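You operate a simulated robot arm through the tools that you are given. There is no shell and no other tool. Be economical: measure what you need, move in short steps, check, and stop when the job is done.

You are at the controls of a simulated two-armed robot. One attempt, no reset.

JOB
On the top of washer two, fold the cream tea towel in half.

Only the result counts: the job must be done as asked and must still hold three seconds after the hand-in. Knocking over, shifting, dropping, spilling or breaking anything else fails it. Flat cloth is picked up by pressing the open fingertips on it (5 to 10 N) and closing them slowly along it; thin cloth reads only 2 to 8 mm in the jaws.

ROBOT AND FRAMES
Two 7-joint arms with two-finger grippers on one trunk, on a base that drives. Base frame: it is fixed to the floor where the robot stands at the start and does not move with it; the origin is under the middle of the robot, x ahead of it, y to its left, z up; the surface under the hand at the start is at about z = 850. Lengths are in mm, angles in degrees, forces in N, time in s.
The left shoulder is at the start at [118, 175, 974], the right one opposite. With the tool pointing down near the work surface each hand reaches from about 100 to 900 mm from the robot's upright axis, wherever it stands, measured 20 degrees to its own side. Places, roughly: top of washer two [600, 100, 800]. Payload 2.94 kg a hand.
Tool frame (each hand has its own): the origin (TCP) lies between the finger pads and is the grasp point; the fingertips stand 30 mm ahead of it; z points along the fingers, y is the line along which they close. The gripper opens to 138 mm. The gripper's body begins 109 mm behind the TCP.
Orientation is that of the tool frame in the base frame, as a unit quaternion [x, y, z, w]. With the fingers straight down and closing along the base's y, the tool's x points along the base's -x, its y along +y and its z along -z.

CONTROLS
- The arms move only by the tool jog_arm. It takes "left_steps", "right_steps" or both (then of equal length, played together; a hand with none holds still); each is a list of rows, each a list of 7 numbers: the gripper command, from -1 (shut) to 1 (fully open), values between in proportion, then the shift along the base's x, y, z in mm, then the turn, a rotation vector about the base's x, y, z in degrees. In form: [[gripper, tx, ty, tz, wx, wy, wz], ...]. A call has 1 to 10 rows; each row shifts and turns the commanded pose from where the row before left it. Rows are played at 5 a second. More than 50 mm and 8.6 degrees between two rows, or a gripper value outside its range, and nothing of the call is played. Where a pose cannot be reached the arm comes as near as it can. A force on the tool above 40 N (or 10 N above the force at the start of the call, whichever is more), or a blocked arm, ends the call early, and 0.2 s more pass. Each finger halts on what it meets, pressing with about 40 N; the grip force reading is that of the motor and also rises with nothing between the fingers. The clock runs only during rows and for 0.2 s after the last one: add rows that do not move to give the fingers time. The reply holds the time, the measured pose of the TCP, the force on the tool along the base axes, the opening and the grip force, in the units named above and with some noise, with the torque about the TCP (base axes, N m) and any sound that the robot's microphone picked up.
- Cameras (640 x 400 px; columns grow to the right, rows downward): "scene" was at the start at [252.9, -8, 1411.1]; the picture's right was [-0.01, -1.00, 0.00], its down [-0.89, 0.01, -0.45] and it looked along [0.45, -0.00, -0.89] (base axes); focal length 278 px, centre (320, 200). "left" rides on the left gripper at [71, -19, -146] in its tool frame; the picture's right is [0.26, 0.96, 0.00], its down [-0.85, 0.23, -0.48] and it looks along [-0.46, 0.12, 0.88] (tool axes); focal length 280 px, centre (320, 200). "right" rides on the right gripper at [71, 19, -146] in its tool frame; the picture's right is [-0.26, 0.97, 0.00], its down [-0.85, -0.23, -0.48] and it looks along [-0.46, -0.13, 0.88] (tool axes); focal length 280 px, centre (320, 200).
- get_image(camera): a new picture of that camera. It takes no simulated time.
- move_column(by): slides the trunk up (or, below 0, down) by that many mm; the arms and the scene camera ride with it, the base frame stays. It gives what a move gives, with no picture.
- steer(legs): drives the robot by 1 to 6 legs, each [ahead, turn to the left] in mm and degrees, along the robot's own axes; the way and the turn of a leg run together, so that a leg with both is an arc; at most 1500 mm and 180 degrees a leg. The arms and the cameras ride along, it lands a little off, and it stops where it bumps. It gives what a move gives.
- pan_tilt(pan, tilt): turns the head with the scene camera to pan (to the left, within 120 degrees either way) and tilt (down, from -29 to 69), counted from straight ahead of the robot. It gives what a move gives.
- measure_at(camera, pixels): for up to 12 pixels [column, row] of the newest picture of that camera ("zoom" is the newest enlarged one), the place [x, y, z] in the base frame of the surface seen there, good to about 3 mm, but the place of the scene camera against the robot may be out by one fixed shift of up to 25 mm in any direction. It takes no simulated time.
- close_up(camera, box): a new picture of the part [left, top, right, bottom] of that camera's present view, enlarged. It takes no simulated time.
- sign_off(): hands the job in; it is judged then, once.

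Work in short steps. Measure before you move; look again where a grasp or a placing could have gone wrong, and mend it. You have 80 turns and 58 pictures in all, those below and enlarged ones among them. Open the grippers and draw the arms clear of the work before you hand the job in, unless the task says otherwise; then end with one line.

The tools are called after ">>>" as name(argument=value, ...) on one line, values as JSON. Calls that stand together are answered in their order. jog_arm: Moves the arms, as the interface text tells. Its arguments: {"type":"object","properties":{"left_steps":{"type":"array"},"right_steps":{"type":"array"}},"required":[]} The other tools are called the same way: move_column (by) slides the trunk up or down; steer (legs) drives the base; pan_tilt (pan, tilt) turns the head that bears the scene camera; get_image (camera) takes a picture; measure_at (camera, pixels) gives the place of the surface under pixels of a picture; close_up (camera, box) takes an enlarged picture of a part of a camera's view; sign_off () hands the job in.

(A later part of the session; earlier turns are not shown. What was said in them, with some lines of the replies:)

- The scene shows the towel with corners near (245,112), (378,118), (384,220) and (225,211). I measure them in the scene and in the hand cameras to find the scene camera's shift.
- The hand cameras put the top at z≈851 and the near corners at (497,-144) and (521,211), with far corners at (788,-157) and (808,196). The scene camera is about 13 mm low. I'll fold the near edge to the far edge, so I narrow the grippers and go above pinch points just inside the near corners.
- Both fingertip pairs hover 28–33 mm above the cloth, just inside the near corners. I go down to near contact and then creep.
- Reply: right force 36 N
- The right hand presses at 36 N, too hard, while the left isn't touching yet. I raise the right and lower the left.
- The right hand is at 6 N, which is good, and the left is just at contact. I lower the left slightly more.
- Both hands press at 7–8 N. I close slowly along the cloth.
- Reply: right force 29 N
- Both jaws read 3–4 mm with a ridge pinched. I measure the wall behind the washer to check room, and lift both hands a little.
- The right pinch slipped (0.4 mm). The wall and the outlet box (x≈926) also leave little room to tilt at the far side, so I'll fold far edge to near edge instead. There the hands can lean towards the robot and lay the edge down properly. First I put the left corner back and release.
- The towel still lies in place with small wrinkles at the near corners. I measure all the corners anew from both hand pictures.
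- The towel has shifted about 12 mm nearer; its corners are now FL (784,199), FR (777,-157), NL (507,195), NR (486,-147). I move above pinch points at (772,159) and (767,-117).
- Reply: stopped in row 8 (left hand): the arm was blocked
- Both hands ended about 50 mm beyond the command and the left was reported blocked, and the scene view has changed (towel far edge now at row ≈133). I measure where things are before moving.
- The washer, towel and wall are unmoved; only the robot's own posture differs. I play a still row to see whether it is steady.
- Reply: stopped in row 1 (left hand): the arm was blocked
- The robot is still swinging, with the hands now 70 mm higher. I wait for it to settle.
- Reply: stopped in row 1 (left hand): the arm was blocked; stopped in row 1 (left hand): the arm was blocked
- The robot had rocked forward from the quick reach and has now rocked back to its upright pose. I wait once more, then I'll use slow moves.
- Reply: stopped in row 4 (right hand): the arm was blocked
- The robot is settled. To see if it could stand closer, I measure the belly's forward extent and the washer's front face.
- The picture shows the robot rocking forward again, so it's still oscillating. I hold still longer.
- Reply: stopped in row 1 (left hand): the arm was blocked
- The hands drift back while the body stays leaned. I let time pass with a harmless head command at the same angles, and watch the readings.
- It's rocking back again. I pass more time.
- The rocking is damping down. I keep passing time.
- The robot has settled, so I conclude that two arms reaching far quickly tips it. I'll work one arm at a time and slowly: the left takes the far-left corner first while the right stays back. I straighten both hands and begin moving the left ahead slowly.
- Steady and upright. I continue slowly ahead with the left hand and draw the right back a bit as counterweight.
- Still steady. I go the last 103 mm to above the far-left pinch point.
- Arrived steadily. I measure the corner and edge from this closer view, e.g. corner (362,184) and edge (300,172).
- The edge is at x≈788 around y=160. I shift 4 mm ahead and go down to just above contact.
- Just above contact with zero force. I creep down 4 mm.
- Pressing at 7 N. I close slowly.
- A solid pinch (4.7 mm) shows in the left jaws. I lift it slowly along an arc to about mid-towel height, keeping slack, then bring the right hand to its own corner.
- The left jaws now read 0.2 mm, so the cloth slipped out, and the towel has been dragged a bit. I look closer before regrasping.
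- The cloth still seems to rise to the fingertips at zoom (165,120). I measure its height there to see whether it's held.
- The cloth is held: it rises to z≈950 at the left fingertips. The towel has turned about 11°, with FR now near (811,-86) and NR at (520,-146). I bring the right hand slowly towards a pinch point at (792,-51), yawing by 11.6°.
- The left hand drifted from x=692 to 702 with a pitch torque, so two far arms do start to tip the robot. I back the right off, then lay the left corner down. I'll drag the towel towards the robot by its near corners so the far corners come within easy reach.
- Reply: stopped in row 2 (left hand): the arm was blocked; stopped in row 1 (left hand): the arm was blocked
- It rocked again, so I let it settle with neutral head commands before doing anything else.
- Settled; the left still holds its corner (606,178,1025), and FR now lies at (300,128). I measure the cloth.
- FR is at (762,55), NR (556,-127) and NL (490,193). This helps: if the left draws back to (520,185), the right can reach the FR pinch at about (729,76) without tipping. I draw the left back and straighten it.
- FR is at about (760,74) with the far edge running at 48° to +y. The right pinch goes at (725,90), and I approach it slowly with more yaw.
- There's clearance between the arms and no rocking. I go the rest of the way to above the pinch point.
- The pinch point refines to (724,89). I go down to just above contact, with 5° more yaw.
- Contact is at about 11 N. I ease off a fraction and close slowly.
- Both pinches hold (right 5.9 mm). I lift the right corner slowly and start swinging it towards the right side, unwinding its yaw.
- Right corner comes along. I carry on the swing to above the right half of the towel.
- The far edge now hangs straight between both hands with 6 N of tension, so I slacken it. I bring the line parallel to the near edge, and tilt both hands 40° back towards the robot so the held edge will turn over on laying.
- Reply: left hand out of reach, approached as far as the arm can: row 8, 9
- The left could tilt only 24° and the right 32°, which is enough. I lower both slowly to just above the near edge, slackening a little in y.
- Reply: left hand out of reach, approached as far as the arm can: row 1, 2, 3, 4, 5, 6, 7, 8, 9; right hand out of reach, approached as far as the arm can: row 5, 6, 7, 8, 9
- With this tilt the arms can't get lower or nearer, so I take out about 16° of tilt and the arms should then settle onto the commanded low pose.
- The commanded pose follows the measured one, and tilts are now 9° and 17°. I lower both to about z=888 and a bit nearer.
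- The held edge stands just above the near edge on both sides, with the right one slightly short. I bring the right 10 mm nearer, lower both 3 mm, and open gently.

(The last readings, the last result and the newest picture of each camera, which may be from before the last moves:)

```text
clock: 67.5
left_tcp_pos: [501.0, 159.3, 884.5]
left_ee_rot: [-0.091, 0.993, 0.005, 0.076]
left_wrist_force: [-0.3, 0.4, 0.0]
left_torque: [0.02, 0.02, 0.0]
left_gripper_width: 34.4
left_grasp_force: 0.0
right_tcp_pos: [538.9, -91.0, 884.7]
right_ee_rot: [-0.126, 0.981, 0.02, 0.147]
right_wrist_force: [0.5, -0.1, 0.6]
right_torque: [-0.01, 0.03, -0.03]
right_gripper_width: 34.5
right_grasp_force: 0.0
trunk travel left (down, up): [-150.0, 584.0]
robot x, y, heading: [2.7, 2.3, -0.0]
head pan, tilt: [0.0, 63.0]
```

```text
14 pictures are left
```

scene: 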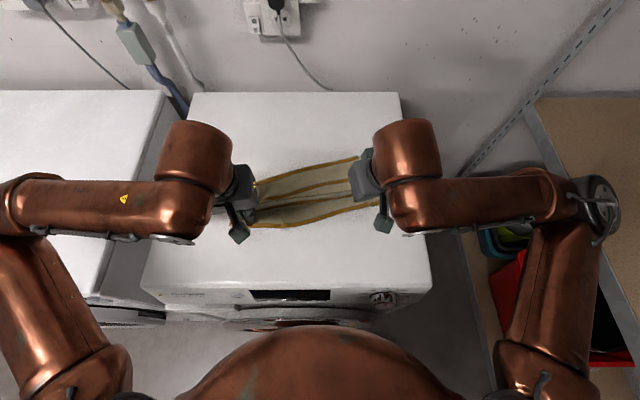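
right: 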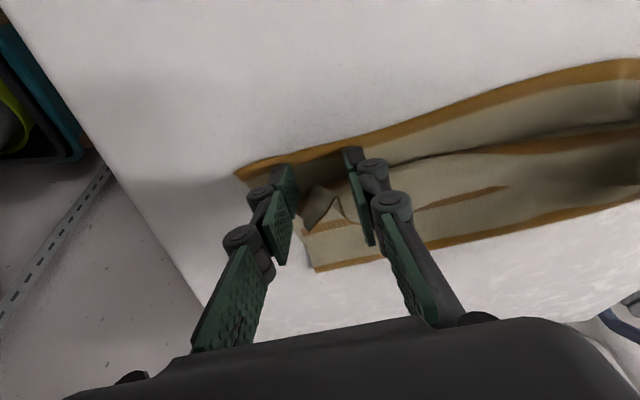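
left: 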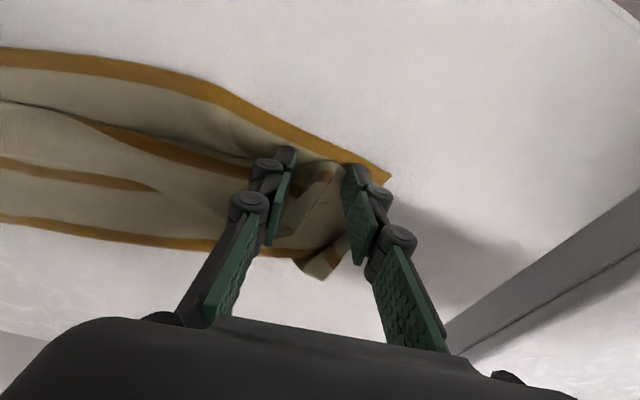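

Released. I raise both hands straight up and draw them aside to see the result.

>>> jog_arm(left_steps=[[-0.45, 0, 0, 6, 0, 0, 0], [-0.45, 0, 0, 12, 0, 0, 0], [-0.45, 0, 0, 15, 0, 0, 0], [-0.45, 0, 5, 15, 0, 0, 0], [-0.45, 0, 12, 15, 0, 0, 0], [-0.45, 0, 15, 10, 0, 0, 0], [-0.45, 0, 15, 5, 0, 0, 0], [-0.45, 0, 15, 0, 0, 0, 0], [-0.45, 0, 15, 0, 0, 0, 0], [-0.45, 0, 8, 0, 0, 0, 0]], right_steps=[[-0.45, 0, 0, 6, 0, 0, 0], [-0.45, 0, 0, 12, 0, 0, 0], [-0.45, 0, 0, 15, 0, 0, 0], [-0.45, 0, -5, 15, 0, 0, 0], [-0.45, 0, -12, 15, 0, 0, 0], [-0.45, 0, -15, 10, 0, 0, 0], [-0.45, 0, -15, 5, 0, 0, 0], [-0.45, 0, -15, 0, 0, 0, 0], [-0.45, 0, -15, 0, 0, 0, 0], [-0.45, 0, -8, 0, 0, 0, 0]])

>>> close_up(camera="scene", box=[200, 120, 400, 245])

```text
clock: 69.7
left_tcp_pos: [498.7, 246.3, 962.5]
left_ee_rot: [-0.091, 0.993, 0.006, 0.076]
left_wrist_force: [0.2, 0.9, -1.0]
left_torque: [0.02, 0.01, 0.01]
left_gripper_width: 37.9
left_grasp_force: 0.1
right_tcp_pos: [536.4, -173.1, 964.3]
right_ee_rot: [-0.126, 0.981, 0.021, 0.146]
right_wrist_force: [0.0, -1.1, 0.3]
right_torque: [-0.01, -0.01, 0.0]
right_gripper_width: 37.8
right_grasp_force: 0.0
trunk travel left (down, up): [-150.0, 584.0]
robot x, y, heading: [0.8, 1.0, -0.1]
head pan, tilt: [0.0, 63.0]
```

```text
3.20 times, centred on (300, 182) of scene
```

zoom: 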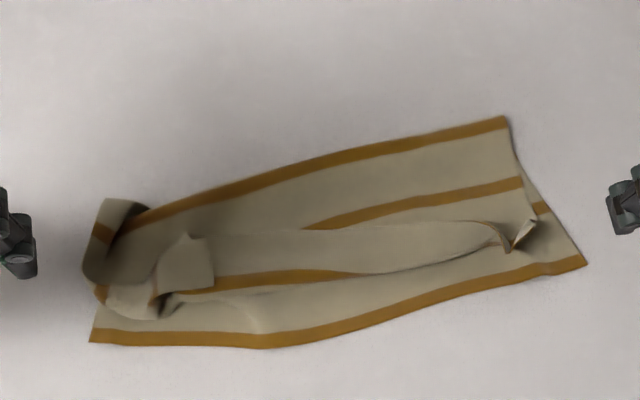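

The towel is folded over, but the far edge is curled back (edge line zoom (190,240)–(490,225), bend below it) and the left end is rumpled. I measure these features.

>>> measure_at(camera="zoom", pixels=[[330, 228], [330, 245], [330, 272], [330, 300], [210, 240], [210, 280], [470, 228], [480, 250], [505, 245], [120, 210], [265, 345], [580, 262]])

>>> measure_at(camera="zoom", pixels=[[93, 338], [500, 120], [330, 165], [150, 215], [85, 265], [160, 315], [190, 238], [530, 225], [400, 320], [200, 200]])

```text
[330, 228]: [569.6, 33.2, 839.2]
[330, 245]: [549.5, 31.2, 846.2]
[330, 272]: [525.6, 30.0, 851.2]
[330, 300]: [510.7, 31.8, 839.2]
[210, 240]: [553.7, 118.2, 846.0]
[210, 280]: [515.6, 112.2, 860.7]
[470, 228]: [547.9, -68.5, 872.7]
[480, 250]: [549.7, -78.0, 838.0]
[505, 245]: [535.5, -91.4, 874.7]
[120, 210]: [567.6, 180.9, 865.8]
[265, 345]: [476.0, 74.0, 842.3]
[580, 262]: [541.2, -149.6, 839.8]
```

```text
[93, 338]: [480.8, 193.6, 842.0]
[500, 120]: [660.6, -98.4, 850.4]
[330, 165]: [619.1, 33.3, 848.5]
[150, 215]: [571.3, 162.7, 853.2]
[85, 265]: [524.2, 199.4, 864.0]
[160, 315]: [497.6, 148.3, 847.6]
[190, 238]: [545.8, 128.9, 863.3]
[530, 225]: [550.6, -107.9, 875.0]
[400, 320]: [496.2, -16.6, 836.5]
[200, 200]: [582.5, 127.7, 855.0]
```

The far edge is folded back about 40 mm along its length, with upright corner fins at FR (≈(555,-100,888)) and FL. I look at both fins with the hand cameras to re-grip just their tips.

>>> close_up(camera="right", box=[300, 60, 620, 260])

>>> measure_at(camera="zoom", pixels=[[100, 100], [160, 200], [200, 200], [240, 200], [120, 160], [200, 160], [160, 160]])

>>> close_up(camera="left", box=[60, 60, 380, 260])

```text
2.00 times, centred on (460, 160) of right
```

zoom: 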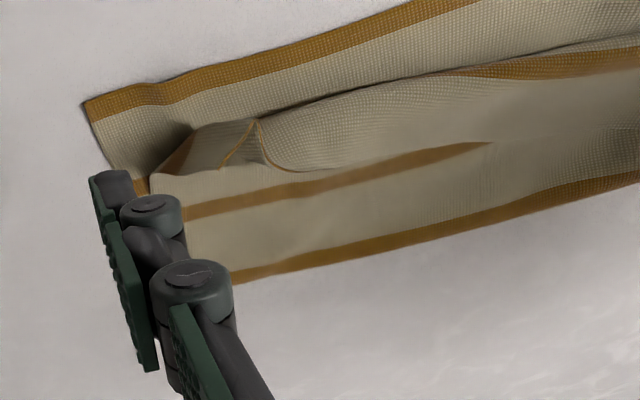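

```text
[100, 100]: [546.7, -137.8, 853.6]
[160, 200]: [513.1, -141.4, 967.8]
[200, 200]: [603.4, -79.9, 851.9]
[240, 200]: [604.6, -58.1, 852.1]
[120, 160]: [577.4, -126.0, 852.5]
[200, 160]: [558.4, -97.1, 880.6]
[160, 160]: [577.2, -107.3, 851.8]
```

```text
2.00 times, centred on (220, 160) of left
```

zoom: 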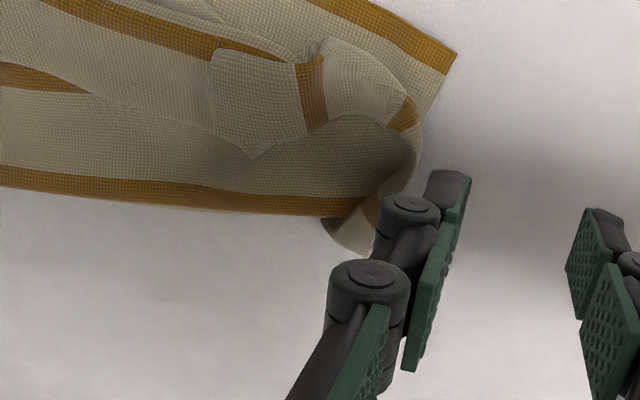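

The pinch line is already where it should be; only the 40 mm edge strip needs flipping over towards the robot. I'll open the right hand wide, set its two fingers behind the flap's free edge (x≈605) and sweep nearer so that it rolls over. First I move above and behind it and straighten the tilt.

>>> jog_arm(right_steps=[[0.45, 4, 6, 0, -0.9, 4.5, 0], [0.45, 9, 13, 0, -0.9, 4.5, 0], [0.45, 10, 15, 0, -0.9, 4.5, 0], [0.45, 10, 16, 0, -0.9, 4.5, 0], [0.45, 10, 16, -4, -0.9, 4.5, 0], [0.45, 10, 15, -10, 0, 0, 0], [0.45, 8, 13, -14, 0, 0, 0], [0.45, 6, 9, -14, 0, 0, 0], [0.45, 2, 5, -10, 0, 0, 0], [0.45, 0, 0, -4, 0, 0, 0]])

>>> get_image(camera="right")

```text
clock: 71.9
left_tcp_pos: [497.9, 244.9, 963.6]
left_ee_rot: [-0.091, 0.993, 0.005, 0.076]
left_wrist_force: [0.0, -0.7, 0.3]
left_torque: [-0.01, 0.01, 0.0]
left_gripper_width: 38.0
left_grasp_force: 0.0
right_tcp_pos: [606.6, -67.2, 907.7]
right_ee_rot: [-0.126, 0.991, 0.006, -0.053]
right_wrist_force: [0.1, -0.7, 0.4]
right_torque: [0.02, 0.03, 0.02]
right_gripper_width: 99.9
right_grasp_force: 0.1
trunk travel left (down, up): [-150.0, 584.0]
robot x, y, heading: [-0.5, -2.0, -0.0]
head pan, tilt: [0.0, 63.0]
```

```text
10 pictures are left
```

right: 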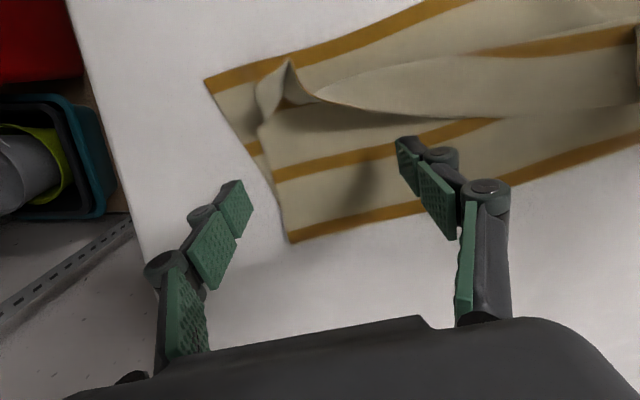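

The flap is an arch whose free edge faces the fingers. I shift 18 mm left and go down until the tips are about 4 mm above the top layer.

>>> jog_arm(right_steps=[[0.45, 0, 9, 0, 0, 0, 0], [0.45, 0, 9, -4, 0, 0, 0], [0.45, 0, 0, -8, 0, 0, 0], [0.45, 0, 0, -6, 0, 0, 0], [0.45, 0, 0, -3, 0, 0, 0], [0.45, 0, 0, 0, 0, 0, 0]])

>>> jog_arm(right_steps=[[0.45, -4, -1, -1, 0, 0, 0], [0.45, -6, -1, 0, 0, 0, 0], [0.45, -7, -1, 0, 0, 0, 0], [0.45, -7, -1.5, 0, 0, 0, 0], [0.45, -7, -1.5, 0, 0, 0, 0], [0.45, -7, -1.5, 0, 0, 0, 0], [0.45, -7, -1.5, 0, 0, 0, 0], [0.45, -6, -1, 0, 0, 0, 0], [0.45, -4, -1, 0, 0, 0, 0], [0.45, 0, 0, 0, 0, 0, 0]])

>>> get_image(camera="right")

```text
clock: 73.3
left_tcp_pos: [497.8, 245.9, 962.4]
left_ee_rot: [-0.092, 0.993, 0.005, 0.076]
left_wrist_force: [-0.2, 0.1, 0.5]
left_torque: [0.0, -0.02, 0.01]
left_gripper_width: 37.8
left_grasp_force: 0.0
right_tcp_pos: [607.4, -48.3, 887.1]
right_ee_rot: [-0.126, 0.991, 0.006, -0.053]
right_wrist_force: [-0.5, -0.1, -0.9]
right_torque: [-0.01, 0.01, 0.01]
right_gripper_width: 99.9
right_grasp_force: 0.1
trunk travel left (down, up): [-150.0, 584.0]
robot x, y, heading: [4.1, -0.9, 0.1]
head pan, tilt: [0.0, 63.0]
```

```text
clock: 75.5
left_tcp_pos: [498.9, 245.4, 964.1]
left_ee_rot: [-0.092, 0.993, 0.005, 0.076]
left_wrist_force: [-0.1, 0.2, -0.5]
left_torque: [-0.01, 0.0, -0.02]
left_gripper_width: 37.9
left_grasp_force: 0.1
right_tcp_pos: [552.8, -60.5, 882.7]
right_ee_rot: [-0.125, 0.991, 0.007, -0.053]
right_wrist_force: [0.1, -0.1, -0.4]
right_torque: [-0.06, 0.01, -0.02]
right_gripper_width: 100.0
right_grasp_force: 0.1
trunk travel left (down, up): [-150.0, 584.0]
robot x, y, heading: [0.9, 1.6, -0.0]
head pan, tilt: [0.0, 63.0]
```

```text
9 pictures are left
```

right: 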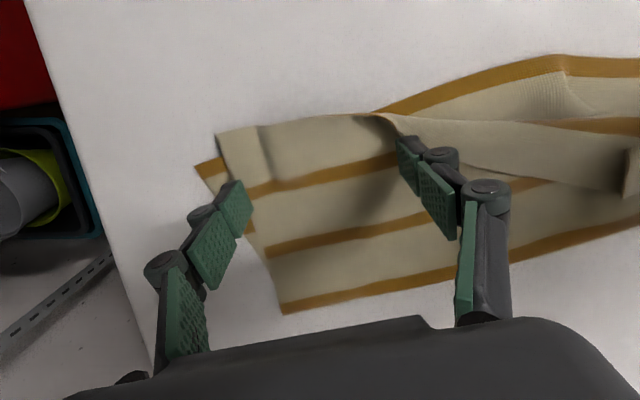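

Excellent: the right part rolled over, with FR now lying at the near-right corner (217,133). I lift, step about 95 mm left behind the remaining flap, and sweep again.

>>> jog_arm(right_steps=[[0.45, 0, 0, 8, 0, 0, 0], [0.45, 0, 0, 18, 0, 0, 0], [0.45, 3, 3, 20, 0, 0, 0], [0.45, 8, 12, 4, 0, 0, 0], [0.45, 10, 18, 0, 0, 0, 0], [0.45, 10, 18, 0, 0, 0, 0], [0.45, 10, 18, 0, 0, 0, 0], [0.45, 8, 16, 0, 0, 0, 0], [0.45, 5, 10, 0, 0, 0, 0], [0.45, 0, 0, 0, 0, 0, 0]])

>>> get_image(camera="right")

```text
clock: 77.7
left_tcp_pos: [498.7, 244.8, 961.5]
left_ee_rot: [-0.092, 0.993, 0.005, 0.076]
left_wrist_force: [0.7, -0.2, -0.7]
left_torque: [0.04, 0.0, 0.01]
left_gripper_width: 38.0
left_grasp_force: 0.1
right_tcp_pos: [607.2, 34.6, 935.1]
right_ee_rot: [-0.125, 0.991, 0.006, -0.053]
right_wrist_force: [0.1, 0.1, 0.3]
right_torque: [-0.01, -0.01, 0.0]
right_gripper_width: 100.2
right_grasp_force: 0.1
trunk travel left (down, up): [-150.0, 584.0]
robot x, y, heading: [3.2, -0.3, 0.2]
head pan, tilt: [0.0, 63.0]
```

```text
8 pictures are left
```

right: 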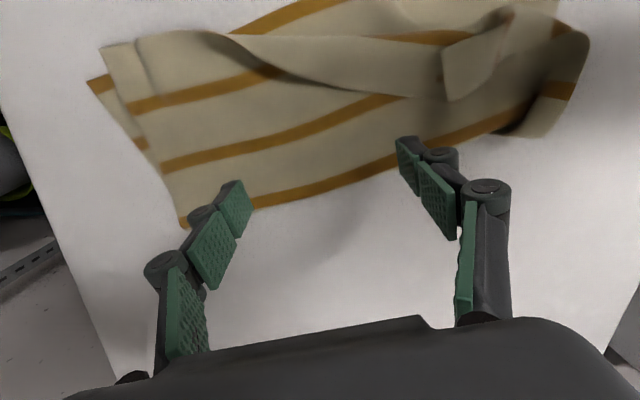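

>>> measure_at(camera="right", pixels=[[300, 78], [360, 93], [420, 98], [460, 95], [490, 70], [545, 110], [575, 40], [103, 50], [180, 215], [400, 160], [500, 118], [90, 82]])

```text
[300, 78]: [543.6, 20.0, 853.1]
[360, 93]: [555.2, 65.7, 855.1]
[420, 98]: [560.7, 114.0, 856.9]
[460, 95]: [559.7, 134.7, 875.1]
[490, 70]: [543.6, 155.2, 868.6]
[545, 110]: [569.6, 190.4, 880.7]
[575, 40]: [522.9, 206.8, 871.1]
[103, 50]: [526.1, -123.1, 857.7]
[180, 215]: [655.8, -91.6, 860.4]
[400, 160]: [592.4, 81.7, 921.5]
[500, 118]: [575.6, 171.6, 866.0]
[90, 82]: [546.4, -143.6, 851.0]
```

The remaining free edge runs (544,20)–(561,114) up to the FL corner at (560,135). I place the fingers at y≈25 and 125 behind it, go down and sweep nearer, with the left hand moved clear.

>>> jog_arm(left_steps=[[-0.45, 0, 5, 0, 0, 0, 0], [-0.45, 0, 10, 0, 0, 0, 0], [-0.45, 0, 10, 0, 0, 0, 0], [-0.45, 0, 10, 0, 0, 0, 0], [-0.45, 0, 5, 0, 0, 0, 0], [-0.45, 0, 0, 0, 0, 0, 0], [-0.45, 0, 0, 0, 0, 0, 0], [-0.45, 0, 0, 0, 0, 0, 0], [-0.45, 0, 0, 0, 0, 0, 0]], right_steps=[[0.45, 0, 6, 0, 0, 0, 0], [0.45, 0, 12, 0, 0, 0, 0], [0.45, 0, 13, -3, 0, 0, 0], [0.45, 0, 9, -8, 0, 0, 0], [0.45, 0, 0, -12, 0, 0, 0], [0.45, 0, 0, -12, 0, 0, 0], [0.45, 0, 0, -8, 0, 0, 0], [0.45, 0, 0, -5, 0, 0, 0], [0.45, 0, 0, 0, 0, 0, 0]])

>>> jog_arm(right_steps=[[0.45, -5, -1, -1.5, 0, 0, 0], [0.45, -8, -1, 0, 0, 0, 0], [0.45, -9, -1, 0, 0, 0, 0], [0.45, -9, -1, 0, 0, 0, 0], [0.45, -9, -1, 0, 0, 0, 0], [0.45, -9, -1, 0, 0, 0, 0], [0.45, -9, -1, 0, 0, 0, 0], [0.45, -9, -1, 0, 0, 0, 0], [0.45, -5, -1, 0, 0, 0, 0], [0.45, 0, 0, 0, 0, 0, 0]])

>>> get_image(camera="right")

```text
clock: 79.7
left_tcp_pos: [500.4, 286.0, 963.1]
left_ee_rot: [-0.091, 0.993, 0.004, 0.076]
left_wrist_force: [0.4, -0.4, 0.0]
left_torque: [0.04, 0.0, 0.02]
left_gripper_width: 37.7
left_grasp_force: 0.1
right_tcp_pos: [607.3, 75.9, 884.7]
right_ee_rot: [-0.126, 0.991, 0.006, -0.053]
right_wrist_force: [-0.4, 1.3, -0.4]
right_torque: [0.03, 0.02, 0.0]
right_gripper_width: 99.8
right_grasp_force: 0.0
trunk travel left (down, up): [-150.0, 584.0]
robot x, y, heading: [2.3, -0.3, -0.0]
head pan, tilt: [0.0, 63.0]
```

```text
clock: 81.9
left_tcp_pos: [499.7, 285.5, 963.1]
left_ee_rot: [-0.091, 0.993, 0.005, 0.076]
left_wrist_force: [-0.5, 0.1, 0.5]
left_torque: [0.0, 0.01, 0.01]
left_gripper_width: 37.9
left_grasp_force: 0.0
right_tcp_pos: [534.7, 66.7, 885.3]
right_ee_rot: [-0.125, 0.991, 0.005, -0.052]
right_wrist_force: [0.1, -0.9, 0.3]
right_torque: [0.01, 0.0, -0.01]
right_gripper_width: 100.1
right_grasp_force: 0.1
trunk travel left (down, up): [-150.0, 584.0]
robot x, y, heading: [3.0, -2.0, 0.1]
head pan, tilt: [0.0, 63.0]
```

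```text
7 pictures are left
```

right: 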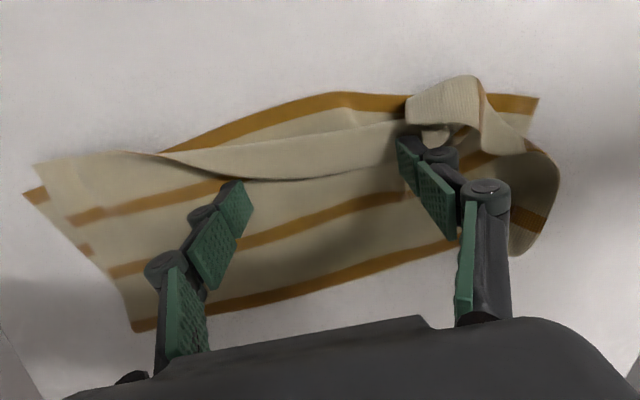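

The FL corner is flipping too (at (440,100)), with the middle still slightly curled. I push 18 mm further and then lift over.

>>> jog_arm(right_steps=[[0.45, -5, -1, 0, 0, 0, 0], [0.45, -8, -1, 0, 0, 0, 0], [0.45, -6, -1, 0, 0, 0, 0], [0.45, 0, 0, 10, 0, 0, 0], [0.45, 0, 0, 20, 0, 0, 0], [0.45, 0, 0, 20, 0, 0, 0], [0.45, 5, 0, 5, 0, 0, 0], [0.45, 10, -5, 0, 0, 0, 0], [0.45, 10, -5, 0, 0, 0, 0], [0.45, 5, 0, 0, 0, 0, 0]])

>>> get_image(camera="right")

```text
clock: 84.1
left_tcp_pos: [500.1, 285.6, 962.2]
left_ee_rot: [-0.091, 0.993, 0.004, 0.077]
left_wrist_force: [-0.6, -0.2, -0.3]
left_torque: [0.0, 0.01, -0.01]
left_gripper_width: 38.0
left_grasp_force: 0.0
right_tcp_pos: [545.6, 53.1, 940.9]
right_ee_rot: [-0.126, 0.991, 0.006, -0.053]
right_wrist_force: [0.0, 0.1, 0.9]
right_torque: [-0.01, 0.02, -0.02]
right_gripper_width: 100.1
right_grasp_force: 0.0
trunk travel left (down, up): [-150.0, 584.0]
robot x, y, heading: [1.0, -2.0, 0.5]
head pan, tilt: [0.0, 63.0]
```

```text
6 pictures are left
```

right: 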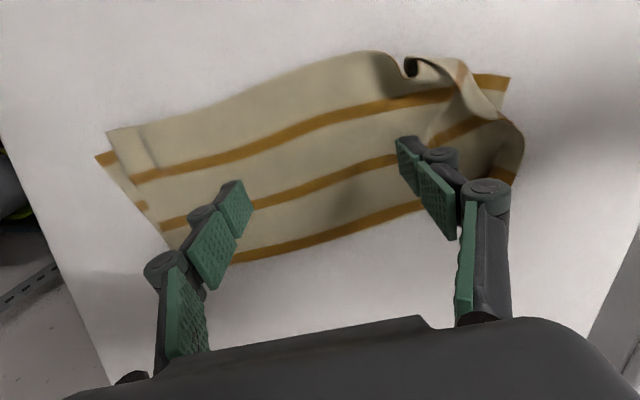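

The edge has rolled over along the whole middle. Only the left end is bunched: a curl at (410,65)–(490,110) beside NL (508,80). I measure there.

>>> measure_at(camera="right", pixels=[[375, 53], [400, 75], [425, 62], [460, 68], [470, 95], [508, 80], [497, 110], [520, 140], [510, 178], [440, 88], [480, 120], [108, 132]])

>>> close_up(camera="left", box=[0, 0, 320, 200])

```text
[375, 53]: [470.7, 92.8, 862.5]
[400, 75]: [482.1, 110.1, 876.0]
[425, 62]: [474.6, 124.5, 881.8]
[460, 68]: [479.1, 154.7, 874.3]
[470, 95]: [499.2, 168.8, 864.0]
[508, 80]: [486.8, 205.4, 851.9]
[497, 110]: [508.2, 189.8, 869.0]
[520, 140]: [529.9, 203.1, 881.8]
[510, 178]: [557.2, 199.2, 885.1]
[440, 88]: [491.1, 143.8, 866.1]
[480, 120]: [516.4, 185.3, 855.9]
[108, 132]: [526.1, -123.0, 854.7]
```

```text
2.00 times, centred on (160, 100) of left
```

zoom: 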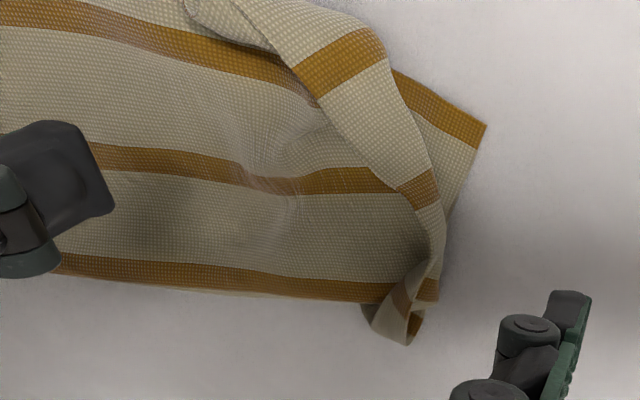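

Now it's clear: the top layer's left side strip is flipped inward, with its free edge facing the middle. The same trick applies. I turn the right hand about 72° so its two fingers line up along x, place it inside the strip, and will sweep outward (+y).

>>> jog_arm(right_steps=[[0.2, -2, 2, 0, 0, 0, 6], [0.1, -3, 4, 0, 0, 0, 8], [0.0, -4, 4, 0, 0, 0, 8], [0.0, -4, 4, 0, 0, 0, 8], [0.0, -4, 4, 0, 0, 0, 8], [0.0, -4, 4, 0, 0, 0, 8], [0.0, -4, 4, 0, 0, 0, 8], [0.0, -4, 3, 0, 0, 0, 8], [0.0, -2, 2, 0, 0, 0, 8], [0.0, 0, 0, 0, 0, 0, 4]], left_steps=[[-0.45, 0, 3, 2, 0, 0, 0], [-0.45, 0, 6, 4, 0, 0, 0], [-0.45, 0, 8, 4, 0, 0, 0], [-0.45, 0, 8, 4, 0, 0, 0], [-0.45, 0, 8, 4, 0, 0, 0], [-0.45, 0, 8, 4, 0, 0, 0], [-0.45, 0, 8, 4, 0, 0, 0], [-0.45, 0, 6, 4, 0, 0, 0], [-0.45, 0, 3, 0, 0, 0, 0], [-0.45, 0, 0, 0, 0, 0, 0]])

```text
clock: 86.3
left_tcp_pos: [498.0, 341.3, 991.9]
left_ee_rot: [-0.091, 0.993, 0.004, 0.076]
left_wrist_force: [0.3, -0.2, 0.2]
left_torque: [-0.04, 0.01, 0.0]
left_gripper_width: 38.2
left_grasp_force: 0.1
right_tcp_pos: [516.2, 85.1, 941.0]
right_ee_rot: [-0.697, 0.715, -0.027, -0.046]
right_wrist_force: [-0.2, -0.3, -0.2]
right_torque: [-0.01, -0.02, 0.0]
right_gripper_width: 68.9
right_grasp_force: 0.1
trunk travel left (down, up): [-150.0, 584.0]
robot x, y, heading: [1.8, 0.6, 0.1]
head pan, tilt: [0.0, 63.0]
```

The fingers now line up along x. I correct the lean so the tips lead in the sweep direction, step 15 mm back and go down, then sweep +y.

>>> jog_arm(right_steps=[[0.0, 0, -5, 0, 6, -0.8, 0], [0.0, 0, -10, -3, 6, -0.8, 0], [0.0, 0, 0, -8, 0, 0, 0], [0.0, 0, 0, -12, 0, 0, 0], [0.0, 0, 0, -12, 0, 0, 0], [0.0, 0, 0, -11, 0, 0, 0], [0.0, 0, 0, -6, 0, 0, 0], [0.0, 0, 0, -3, 0, 0, 0], [0.0, 0, 0, 0, 0, 0, 0]])

>>> jog_arm(right_steps=[[0.0, 0, 5, 0, 0, 0, 0], [0.0, 0, 10, 0, 0, 0, 0], [0.0, 0, 12, 0, 0, 0, 0], [0.0, 0, 12, 0, 0, 0, 0], [0.0, 0, 12, 0, 0, 0, 0], [0.0, 0, 12, 0, 0, 0, 0], [0.0, 0, 12, 0, 0, 0, 0], [0.0, 0, 10, 0, 0, 0, 0], [0.0, 0, 8, 0, 0, 0, 0], [0.0, 0, 0, 0, 0, 0, 0]])

>>> close_up(camera="left", box=[0, 0, 320, 200])

```text
clock: 88.3
left_tcp_pos: [499.2, 341.7, 993.1]
left_ee_rot: [-0.091, 0.993, 0.005, 0.075]
left_wrist_force: [0.3, -0.5, 0.2]
left_torque: [-0.04, -0.02, 0.0]
left_gripper_width: 38.1
left_grasp_force: 0.2
right_tcp_pos: [514.0, 70.9, 884.7]
right_ee_rot: [-0.697, 0.715, 0.039, 0.038]
right_wrist_force: [0.0, 0.3, 0.1]
right_torque: [0.0, -0.01, -0.01]
right_gripper_width: 69.2
right_grasp_force: 0.2
trunk travel left (down, up): [-150.0, 584.0]
robot x, y, heading: [0.8, 1.6, 0.3]
head pan, tilt: [0.0, 63.0]
```

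```text
clock: 90.5
left_tcp_pos: [499.6, 342.6, 992.7]
left_ee_rot: [-0.091, 0.993, 0.004, 0.075]
left_wrist_force: [-0.8, 0.9, -0.5]
left_torque: [0.0, 0.02, -0.01]
left_gripper_width: 38.1
left_grasp_force: 0.1
right_tcp_pos: [512.6, 162.2, 885.0]
right_ee_rot: [-0.697, 0.715, 0.038, 0.037]
right_wrist_force: [-0.3, -1.3, 0.4]
right_torque: [-0.02, 0.01, 0.01]
right_gripper_width: 69.2
right_grasp_force: 0.0
trunk travel left (down, up): [-150.0, 584.0]
robot x, y, heading: [1.0, -0.5, 0.3]
head pan, tilt: [0.0, 63.0]
```

```text
2.00 times, centred on (160, 100) of left
```

zoom: 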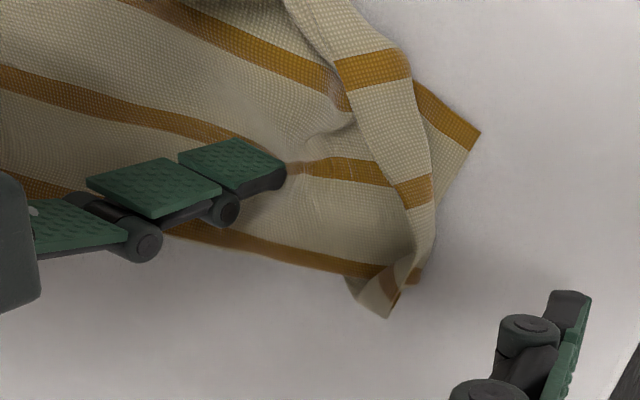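

The sweep is working near the corner, and the strip is still to go from (340,60) to (415,270). I push 36 mm further, then lift.

>>> jog_arm(right_steps=[[0.0, 0, 6, 0, 0, 0, 0], [0.0, 0, 9, 0, 0, 0, 0], [0.0, 0, 9, 0, 0, 0, 0], [0.0, 0, 8, 0, 0, 0, 0], [0.0, 0, 4, 0, 0, 0, 0], [0.0, 0, 0, 0, 0, 0, 0], [0.0, 0, 0, 12, 0, 0, 0], [0.0, 0, 0, 22, 0, 0, 0], [0.0, 0, -6, 22, 0, 0, 0], [0.0, 0, -12, 8, 0, 0, 0]])

>>> close_up(camera="left", box=[0, 0, 320, 200])

```text
clock: 92.7
left_tcp_pos: [498.9, 341.5, 991.7]
left_ee_rot: [-0.09, 0.993, 0.004, 0.075]
left_wrist_force: [0.1, -0.4, -0.6]
left_torque: [0.04, -0.02, -0.01]
left_gripper_width: 37.9
left_grasp_force: 0.0
right_tcp_pos: [515.1, 181.3, 950.4]
right_ee_rot: [-0.697, 0.715, 0.038, 0.036]
right_wrist_force: [0.2, 0.2, -0.7]
right_torque: [0.01, -0.01, 0.0]
right_gripper_width: 69.0
right_grasp_force: 0.1
trunk travel left (down, up): [-150.0, 584.0]
robot x, y, heading: [-0.7, 0.7, -0.1]
head pan, tilt: [0.0, 63.0]
```

```text
2.00 times, centred on (160, 100) of left
```

zoom: 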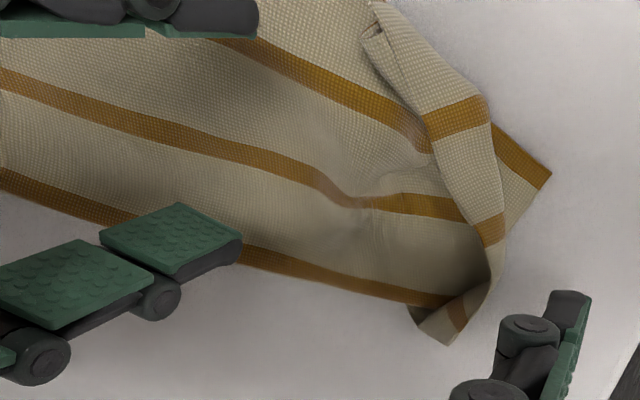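

The sweep moved the cloth about 20 mm left, and the strip narrowed to about 35 mm but is still turned in. I measure the strip's free edge and outer fold.

>>> measure_at(camera="zoom", pixels=[[372, 40], [400, 80], [430, 140], [465, 215], [475, 270], [395, 15], [460, 80], [490, 130], [500, 230], [548, 175], [450, 340], [440, 295]])

```text
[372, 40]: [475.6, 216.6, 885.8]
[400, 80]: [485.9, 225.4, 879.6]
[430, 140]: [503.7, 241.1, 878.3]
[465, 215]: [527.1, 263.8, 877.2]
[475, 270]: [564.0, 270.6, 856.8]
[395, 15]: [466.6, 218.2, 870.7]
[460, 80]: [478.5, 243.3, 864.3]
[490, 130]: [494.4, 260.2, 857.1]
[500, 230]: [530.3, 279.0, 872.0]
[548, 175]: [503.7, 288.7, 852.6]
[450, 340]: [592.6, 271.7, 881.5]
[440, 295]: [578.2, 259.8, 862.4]
```

The strip now stands nearly upright (free edge z≈878, from (476,217) to (527,264)), so it just needs tipping outward above the lower layers. The left hand, closed, will do that with its tips at z≈864. I clear the right hand and bring the left inside.

>>> jog_arm(left_steps=[[-1, 0, 0, 0, 0, 0, 0], [-1, 0, 0, 0, -0.5, 3, 0], [-1, 2, -6, 0, -0.5, 3, 0], [-1, 5, -15, -2, -0.5, 3, 0], [-1, 6, -20, -4, -0.5, 3, 0], [-1, 6, -22, -5, 0, 0, 0], [-1, 6, -22, -5, 0, 0, 0], [-1, 5, -21, -5, 0, 0, 0], [-1, 3, -18, -5, 0, 0, 0], [-1, 2, -10, -4, 0, 0, 0]], right_steps=[[0.0, 0, -8, 4, 0, 0, -4], [0.0, 0, -18, 6, 0, 0, -8], [0.0, 0, -25, 6, 0, 0, -8], [0.0, 0, -28, 4, 0, 0, -8], [0.0, 0, -28, 0, 0, 0, -8], [0.0, 0, -28, 0, 0, 0, -8], [0.0, 0, -28, 0, 0, 0, -8], [0.0, 0, -25, 0, 0, 0, -8], [0.0, 0, -18, 0, 0, 0, -8], [0.0, 0, -10, 0, 0, 0, -4]])

```text
clock: 94.9
left_tcp_pos: [535.6, 206.4, 962.6]
left_ee_rot: [-0.092, 0.995, -0.003, -0.031]
left_wrist_force: [-0.9, -0.9, -0.6]
left_torque: [0.02, -0.03, -0.01]
left_gripper_width: 0.0
left_grasp_force: 28.3
right_tcp_pos: [514.0, -36.6, 970.9]
right_ee_rot: [-0.143, 0.988, 0.009, 0.054]
right_wrist_force: [-0.6, -0.1, -0.8]
right_torque: [0.05, 0.02, -0.01]
right_gripper_width: 68.9
right_grasp_force: 0.1
trunk travel left (down, up): [-150.0, 584.0]
robot x, y, heading: [6.1, 0.9, 0.1]
head pan, tilt: [0.0, 63.0]
```

Now down to tip z≈864, then sweep outward along (-0.68, 0.74).

>>> jog_arm(left_steps=[[-1, 0, 0, -6, 0, 0, 0], [-1, 0, 0, -12, 0, 0, 0], [-1, 0, 0, -14, 0, 0, 0], [-1, 0, 0, -14, 0, 0, 0], [-1, 0, 0, -12, 0, 0, 0], [-1, 0, 0, -7, 0, 0, 0], [-1, 0, 0, -3, 0, 0, 0], [-1, 0, 0, 0, 0, 0, 0]])

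>>> jog_arm(left_steps=[[-1, -4, 5, 0, 0, 0, 0], [-1, -7, 7.5, 0, 0, 0, 0], [-1, -7.5, 8.5, 0, 0, 0, 0], [-1, -7.5, 8.5, 0, 0, 0, 0], [-1, -7.5, 8.5, 0, 0, 0, 0], [-1, -7.5, 8.5, 0, 0, 0, 0], [-1, -7.5, 8.5, 0, 0, 0, 0], [-1, -7.5, 8.5, 0, 0, 0, 0], [-1, -7, 8, 0, 0, 0, 0], [-1, -4, 4, 0, 0, 0, 0]])

>>> get_image(camera="scene")

```text
clock: 96.7
left_tcp_pos: [535.3, 209.7, 894.6]
left_ee_rot: [-0.09, 0.995, -0.002, -0.03]
left_wrist_force: [0.5, -0.4, -0.3]
left_torque: [0.0, 0.03, -0.01]
left_gripper_width: 0.1
left_grasp_force: 28.4
right_tcp_pos: [514.2, -36.9, 969.7]
right_ee_rot: [-0.143, 0.988, 0.009, 0.053]
right_wrist_force: [-0.5, 0.1, 0.2]
right_torque: [-0.02, 0.0, 0.02]
right_gripper_width: 68.9
right_grasp_force: 0.0
trunk travel left (down, up): [-150.0, 584.0]
robot x, y, heading: [-2.5, 1.2, -0.1]
head pan, tilt: [0.0, 63.0]
```

```text
clock: 98.9
left_tcp_pos: [467.6, 283.2, 895.3]
left_ee_rot: [-0.09, 0.996, -0.003, -0.03]
left_wrist_force: [-0.2, 0.0, 0.7]
left_torque: [-0.02, -0.04, -0.04]
left_gripper_width: 0.0
left_grasp_force: 28.6
right_tcp_pos: [514.2, -37.1, 969.7]
right_ee_rot: [-0.143, 0.988, 0.01, 0.053]
right_wrist_force: [-0.9, -0.4, 0.7]
right_torque: [0.01, 0.02, 0.01]
right_gripper_width: 68.9
right_grasp_force: 0.0
trunk travel left (down, up): [-150.0, 584.0]
robot x, y, heading: [0.3, 5.4, 0.1]
head pan, tilt: [0.0, 63.0]
```

```text
2 pictures are left
```

scene: 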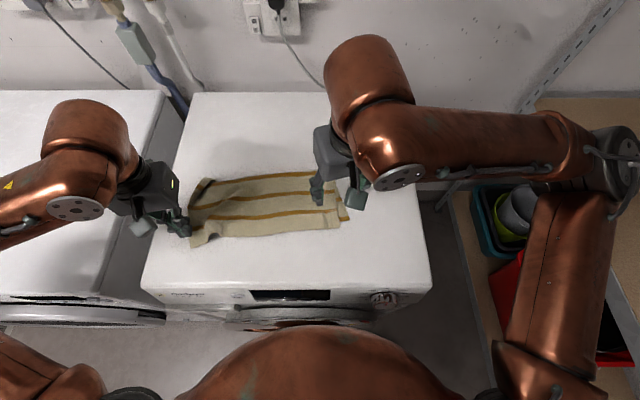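

The strip seems to have tipped outward, with a corner now at (195,243). I lift and withdraw both hands clear, then take one close-up.

>>> jog_arm(left_steps=[[-1, 0, 0, 12, 0, 0, 0], [-1, 0, 0, 22, 0, 0, 0], [-1, 0, 5, 25, 0, 0, 0], [-1, -3, 15, 15, 0, 0, 0], [-1, -5, 20, 5, 0, 0, 0], [-1, -5, 22, 0, 0, 0, 0], [-1, -5, 22, 0, 0, 0, 0], [-1, -5, 20, 0, 0, 0, 0], [-1, 0, 15, 0, 0, 0, 0], [-1, 0, 6, 0, 0, 0, 0]], right_steps=[[0.0, 0, -8, 4, 0, 0, 0], [0.0, 0, -18, 4, 0, 0, 0], [0.0, 0, -22, 4, 0, 0, 0], [0.0, 0, -24, 4, 0, 0, 0], [0.0, 0, -24, 0, 0, 0, 0], [0.0, 0, -24, 0, 0, 0, 0], [0.0, 0, -24, 0, 0, 0, 0], [0.0, 0, -22, 0, 0, 0, 0], [0.0, 0, -15, 0, 0, 0, 0], [0.0, 0, -8, 0, 0, 0, 0]])

>>> close_up(camera="scene", box=[165, 140, 375, 271])

>>> measure_at(camera="zoom", pixels=[[100, 315], [320, 300], [320, 100], [100, 150], [540, 240], [440, 110], [30, 230]])

```text
clock: 101.1
left_tcp_pos: [445.0, 407.9, 974.2]
left_ee_rot: [-0.09, 0.995, -0.003, -0.028]
left_wrist_force: [-0.5, -0.2, 0.1]
left_torque: [0.0, 0.02, 0.01]
left_gripper_width: 0.2
left_grasp_force: 27.7
right_tcp_pos: [514.4, -223.4, 986.3]
right_ee_rot: [-0.144, 0.988, 0.009, 0.053]
right_wrist_force: [-0.4, 0.5, 0.2]
right_torque: [-0.01, 0.05, -0.02]
right_gripper_width: 69.1
right_grasp_force: 0.1
trunk travel left (down, up): [-150.0, 584.0]
robot x, y, heading: [-0.6, 0.8, -0.1]
head pan, tilt: [0.0, 63.0]
```

```text
3.05 times, centred on (270, 206) of scene
```

zoom: 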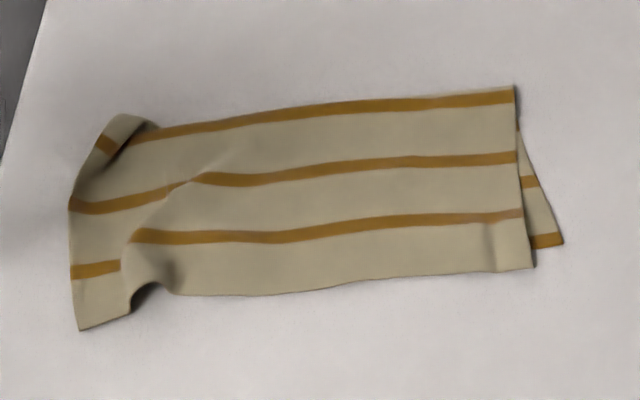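

```text
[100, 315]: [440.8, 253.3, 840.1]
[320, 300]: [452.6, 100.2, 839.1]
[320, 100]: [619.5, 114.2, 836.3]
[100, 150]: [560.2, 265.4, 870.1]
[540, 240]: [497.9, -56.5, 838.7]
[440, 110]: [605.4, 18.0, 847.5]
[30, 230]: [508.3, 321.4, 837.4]
```

The towel is folded with the top layer flat, but its near edge overhangs the lower one by about 20 mm on the right and 60 mm at the left corner (bottom NL ≈(504,289), top FL ≈(437,270)). I'll press open fingertips on that overhang and slide it back about 45 mm. First the left hand goes over it.

>>> jog_arm(left_steps=[[-0.2, 1, -8, 0, 0, 0, 0], [0.2, 2, -18, 0, 0, 0, 0], [0.45, 2, -24, 0, 0, 0, 0], [0.45, 3, -26, 0, 0, 0, 0], [0.45, 3, -26, -4, 0, 0, 0], [0.45, 3, -26, -10, 0, 0, 0], [0.45, 3, -26, -14, 0, 0, 0], [0.45, 3, -24, -14, 0, 0, -2], [0.45, 2, -18, -12, 0, 0, -2], [0.45, 0, -10, -8, 0, 0, 0]])

>>> jog_arm(left_steps=[[0.45, 0, 0, -8, 0, 0, 0], [0.45, 0, 0, -10, 0, 0, 0], [0.45, 0, 0, -6, 0, 0, 0], [0.45, 0, 0, -3, 0, 0, 0], [0.45, 0, 0, 0, 0, 0, 0]])

```text
clock: 103.3
left_tcp_pos: [466.8, 202.9, 913.0]
left_ee_rot: [-0.056, 0.998, -0.002, -0.031]
left_wrist_force: [-0.5, 0.4, -0.2]
left_torque: [-0.01, 0.0, -0.03]
left_gripper_width: 100.5
left_grasp_force: 0.0
right_tcp_pos: [514.7, -224.1, 985.8]
right_ee_rot: [-0.143, 0.988, 0.009, 0.053]
right_wrist_force: [0.2, 0.1, -0.3]
right_torque: [-0.02, -0.01, -0.03]
right_gripper_width: 68.9
right_grasp_force: 0.0
trunk travel left (down, up): [-150.0, 584.0]
robot x, y, heading: [4.9, -0.3, 0.2]
head pan, tilt: [0.0, 63.0]
```

```text
clock: 104.5
left_tcp_pos: [465.9, 202.0, 885.0]
left_ee_rot: [-0.056, 0.998, -0.002, -0.029]
left_wrist_force: [1.0, 0.4, 1.1]
left_torque: [0.0, 0.0, 0.0]
left_gripper_width: 100.0
left_grasp_force: 0.0
right_tcp_pos: [514.6, -224.6, 985.6]
right_ee_rot: [-0.143, 0.988, 0.009, 0.053]
right_wrist_force: [-1.0, 0.5, 0.0]
right_torque: [0.01, 0.02, 0.02]
right_gripper_width: 69.0
right_grasp_force: 0.1
trunk travel left (down, up): [-150.0, 584.0]
robot x, y, heading: [1.2, 1.9, 0.2]
head pan, tilt: [0.0, 63.0]
```

Just above contact. I creep down 4.5 mm for a light press.

>>> jog_arm(left_steps=[[0.45, 0, 0, -1.5, 0, 0, 0], [0.45, 0, 0, -1.5, 0, 0, 0], [0.45, 0, 0, -1.3, 0, 0, 0], [0.45, 0, 0, 0, 0, 0, 0]])

```text
clock: 105.5
left_tcp_pos: [465.2, 203.1, 881.1]
left_ee_rot: [-0.056, 0.998, -0.001, -0.029]
left_wrist_force: [0.0, 0.1, 0.2]
left_torque: [-0.01, 0.02, 0.04]
left_gripper_width: 100.2
left_grasp_force: 0.0
right_tcp_pos: [514.7, -223.5, 987.2]
right_ee_rot: [-0.144, 0.988, 0.009, 0.054]
right_wrist_force: [0.3, 0.3, -0.1]
right_torque: [0.01, 0.0, 0.0]
right_gripper_width: 69.0
right_grasp_force: 0.0
trunk travel left (down, up): [-150.0, 584.0]
robot x, y, heading: [1.9, -1.3, -0.0]
head pan, tilt: [0.0, 63.0]
```

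>>> jog_arm(left_steps=[[0.45, 0, 0, -1.2, 0, 0, 0], [0.45, 0, 0, -1, 0, 0, 0], [0.45, 0, 0, 0, 0, 0, 0]])

```text
clock: 106.3
left_tcp_pos: [465.7, 202.1, 880.6]
left_ee_rot: [-0.055, 0.998, -0.002, -0.029]
left_wrist_force: [-0.9, -0.1, -0.2]
left_torque: [0.02, 0.0, -0.01]
left_gripper_width: 99.9
left_grasp_force: 0.0
right_tcp_pos: [515.6, -223.9, 985.9]
right_ee_rot: [-0.143, 0.988, 0.009, 0.054]
right_wrist_force: [-0.7, 0.0, 0.3]
right_torque: [-0.01, -0.02, -0.04]
right_gripper_width: 68.9
right_grasp_force: 0.2
trunk travel left (down, up): [-150.0, 584.0]
robot x, y, heading: [0.1, -1.8, 0.2]
head pan, tilt: [0.0, 63.0]
```

Still no contact force; wide-open tips probably sit a bit higher. I go down 2.5 mm more.

>>> jog_arm(left_steps=[[0.45, 0, 0, -1, 0, 0, 0], [0.45, 0, 0, -0.8, 0, 0, 0], [0.45, 0, 0, -0.7, 0, 0, 0], [0.45, 0, 0, 0, 0, 0, 0]])

```text
clock: 107.3
left_tcp_pos: [466.7, 202.1, 877.0]
left_ee_rot: [-0.056, 0.998, -0.002, -0.029]
left_wrist_force: [-0.2, -0.7, 0.3]
left_torque: [0.04, 0.0, -0.02]
left_gripper_width: 99.9
left_grasp_force: 0.0
right_tcp_pos: [515.0, -224.4, 987.1]
right_ee_rot: [-0.143, 0.988, 0.01, 0.054]
right_wrist_force: [0.5, 0.4, 0.2]
right_torque: [-0.02, 0.03, 0.01]
right_gripper_width: 68.7
right_grasp_force: 0.0
trunk travel left (down, up): [-150.0, 584.0]
robot x, y, heading: [3.8, 4.5, 0.2]
head pan, tilt: [0.0, 63.0]
```

Still no contact, so the tips must ride higher than I assumed. I go down 3 mm more, reading the force.

>>> jog_arm(left_steps=[[0.45, 0, 0, -1, 0, 0, 0], [0.45, 0, 0, -1, 0, 0, 0], [0.45, 0, 0, -0.8, 0, 0, 0], [0.45, 0, 0, 0, 0, 0, 0]])

```text
clock: 108.3
left_tcp_pos: [466.1, 202.9, 874.3]
left_ee_rot: [-0.058, 0.998, -0.002, -0.029]
left_wrist_force: [1.7, -1.5, 8.1]
left_torque: [-0.25, -0.13, 0.05]
left_gripper_width: 102.2
left_grasp_force: 2.1
right_tcp_pos: [514.7, -225.1, 986.3]
right_ee_rot: [-0.144, 0.988, 0.01, 0.054]
right_wrist_force: [0.5, -0.7, 0.1]
right_torque: [0.03, 0.0, 0.0]
right_gripper_width: 69.1
right_grasp_force: 0.2
trunk travel left (down, up): [-150.0, 584.0]
robot x, y, heading: [4.0, -0.4, 0.1]
head pan, tilt: [0.0, 63.0]
```

8 N of press. I slide the overhang 45 mm ahead, rising slightly as it rides onto the lower layer, then lift straight off.

>>> jog_arm(left_steps=[[0.45, 4, 0.5, 0, 0, 0, 0], [0.45, 7, 1, 0.2, 0, 0, 0], [0.45, 8, 1, 0.3, 0, 0, 0], [0.45, 8, 1, 0.4, 0, 0, 0], [0.45, 8, 1, 0.4, 0, 0, 0], [0.45, 6, 1, 0.3, 0, 0, 0], [0.45, 4, 0.5, 0.2, 0, 0, 0], [0.45, 0, 0, 0, 0, 0, 0], [0.45, 0, 0, 12, 0, 0, 0], [0.45, 0, 0, 25, 0, 0, 0]])

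>>> jog_arm(left_steps=[[0.45, 0, 8, 25, 0, 0, 0], [0.45, -2, 18, 20, 0, 0, 0], [0.45, -4, 25, 10, 0, 0, 0], [0.45, -4, 28, 0, 0, 0, 0], [0.45, -4, 28, 0, 0, 0, 0], [0.45, -4, 28, 0, 0, 0, 0], [0.45, -4, 28, 0, 0, 0, 0], [0.45, -4, 25, 0, 0, 0, 0], [0.45, -2, 15, 0, 0, 0, 0], [0.45, 0, 5, 0, 0, 0, 0]])

>>> close_up(camera="scene", box=[165, 140, 375, 271])

>>> measure_at(camera="zoom", pixels=[[100, 290], [100, 250], [200, 280], [320, 280], [320, 100], [200, 200], [540, 240], [150, 150]])

```text
clock: 110.5
left_tcp_pos: [512.1, 209.1, 913.0]
left_ee_rot: [-0.056, 0.998, -0.002, -0.029]
left_wrist_force: [0.1, -0.2, 0.6]
left_torque: [0.01, -0.01, 0.02]
left_gripper_width: 100.0
left_grasp_force: 0.2
right_tcp_pos: [514.2, -224.8, 986.8]
right_ee_rot: [-0.143, 0.988, 0.009, 0.053]
right_wrist_force: [0.8, 0.1, -0.1]
right_torque: [0.01, -0.04, 0.03]
right_gripper_width: 69.0
right_grasp_force: 0.1
trunk travel left (down, up): [-150.0, 584.0]
robot x, y, heading: [1.3, 0.8, 0.3]
head pan, tilt: [0.0, 63.0]
```

```text
clock: 112.7
left_tcp_pos: [484.9, 417.1, 966.7]
left_ee_rot: [-0.056, 0.998, -0.001, -0.03]
left_wrist_force: [-0.6, 0.1, -0.9]
left_torque: [-0.02, 0.0, 0.0]
left_gripper_width: 100.3
left_grasp_force: 0.0
right_tcp_pos: [515.1, -223.8, 987.1]
right_ee_rot: [-0.143, 0.988, 0.009, 0.053]
right_wrist_force: [0.3, -0.5, -0.2]
right_torque: [0.0, 0.0, -0.06]
right_gripper_width: 69.0
right_grasp_force: 0.0
trunk travel left (down, up): [-150.0, 584.0]
robot x, y, heading: [4.4, -0.8, 0.0]
head pan, tilt: [0.0, 63.0]
```

```text
3.05 times, centred on (270, 206) of scene
```

zoom: 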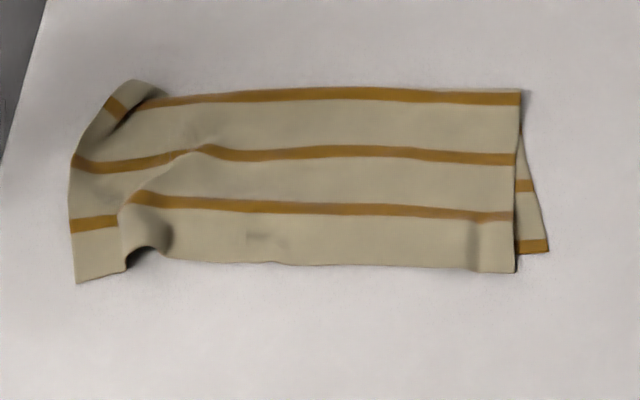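

```text
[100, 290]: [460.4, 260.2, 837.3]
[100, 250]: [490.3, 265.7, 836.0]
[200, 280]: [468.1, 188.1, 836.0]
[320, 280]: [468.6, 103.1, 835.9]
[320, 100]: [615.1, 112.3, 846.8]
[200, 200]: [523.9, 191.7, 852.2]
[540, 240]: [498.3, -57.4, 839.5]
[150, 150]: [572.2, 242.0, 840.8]
```

The towel now lies as a neat rectangle about 142 mm deep (crease x≈627, near edge x≈485), which is half of its 290 mm. Both hands are clear and open, so I hand it in.

>>> sign_off()

```text
The job is handed in.
```

I folded the cream tea towel in half on top of washer two, far edge to near edge, and handed it in with both hands open and clear. It measures about 142 mm deep, half of its original 290 mm. The layers are not perfectly aligned: a small wedge of the lower layer shows at the right end, and the left end has a small wrinkle. I could not see whether the lower layer's near edge lines up under the top one. The towel now lies further left and nearer the robot than where it started.
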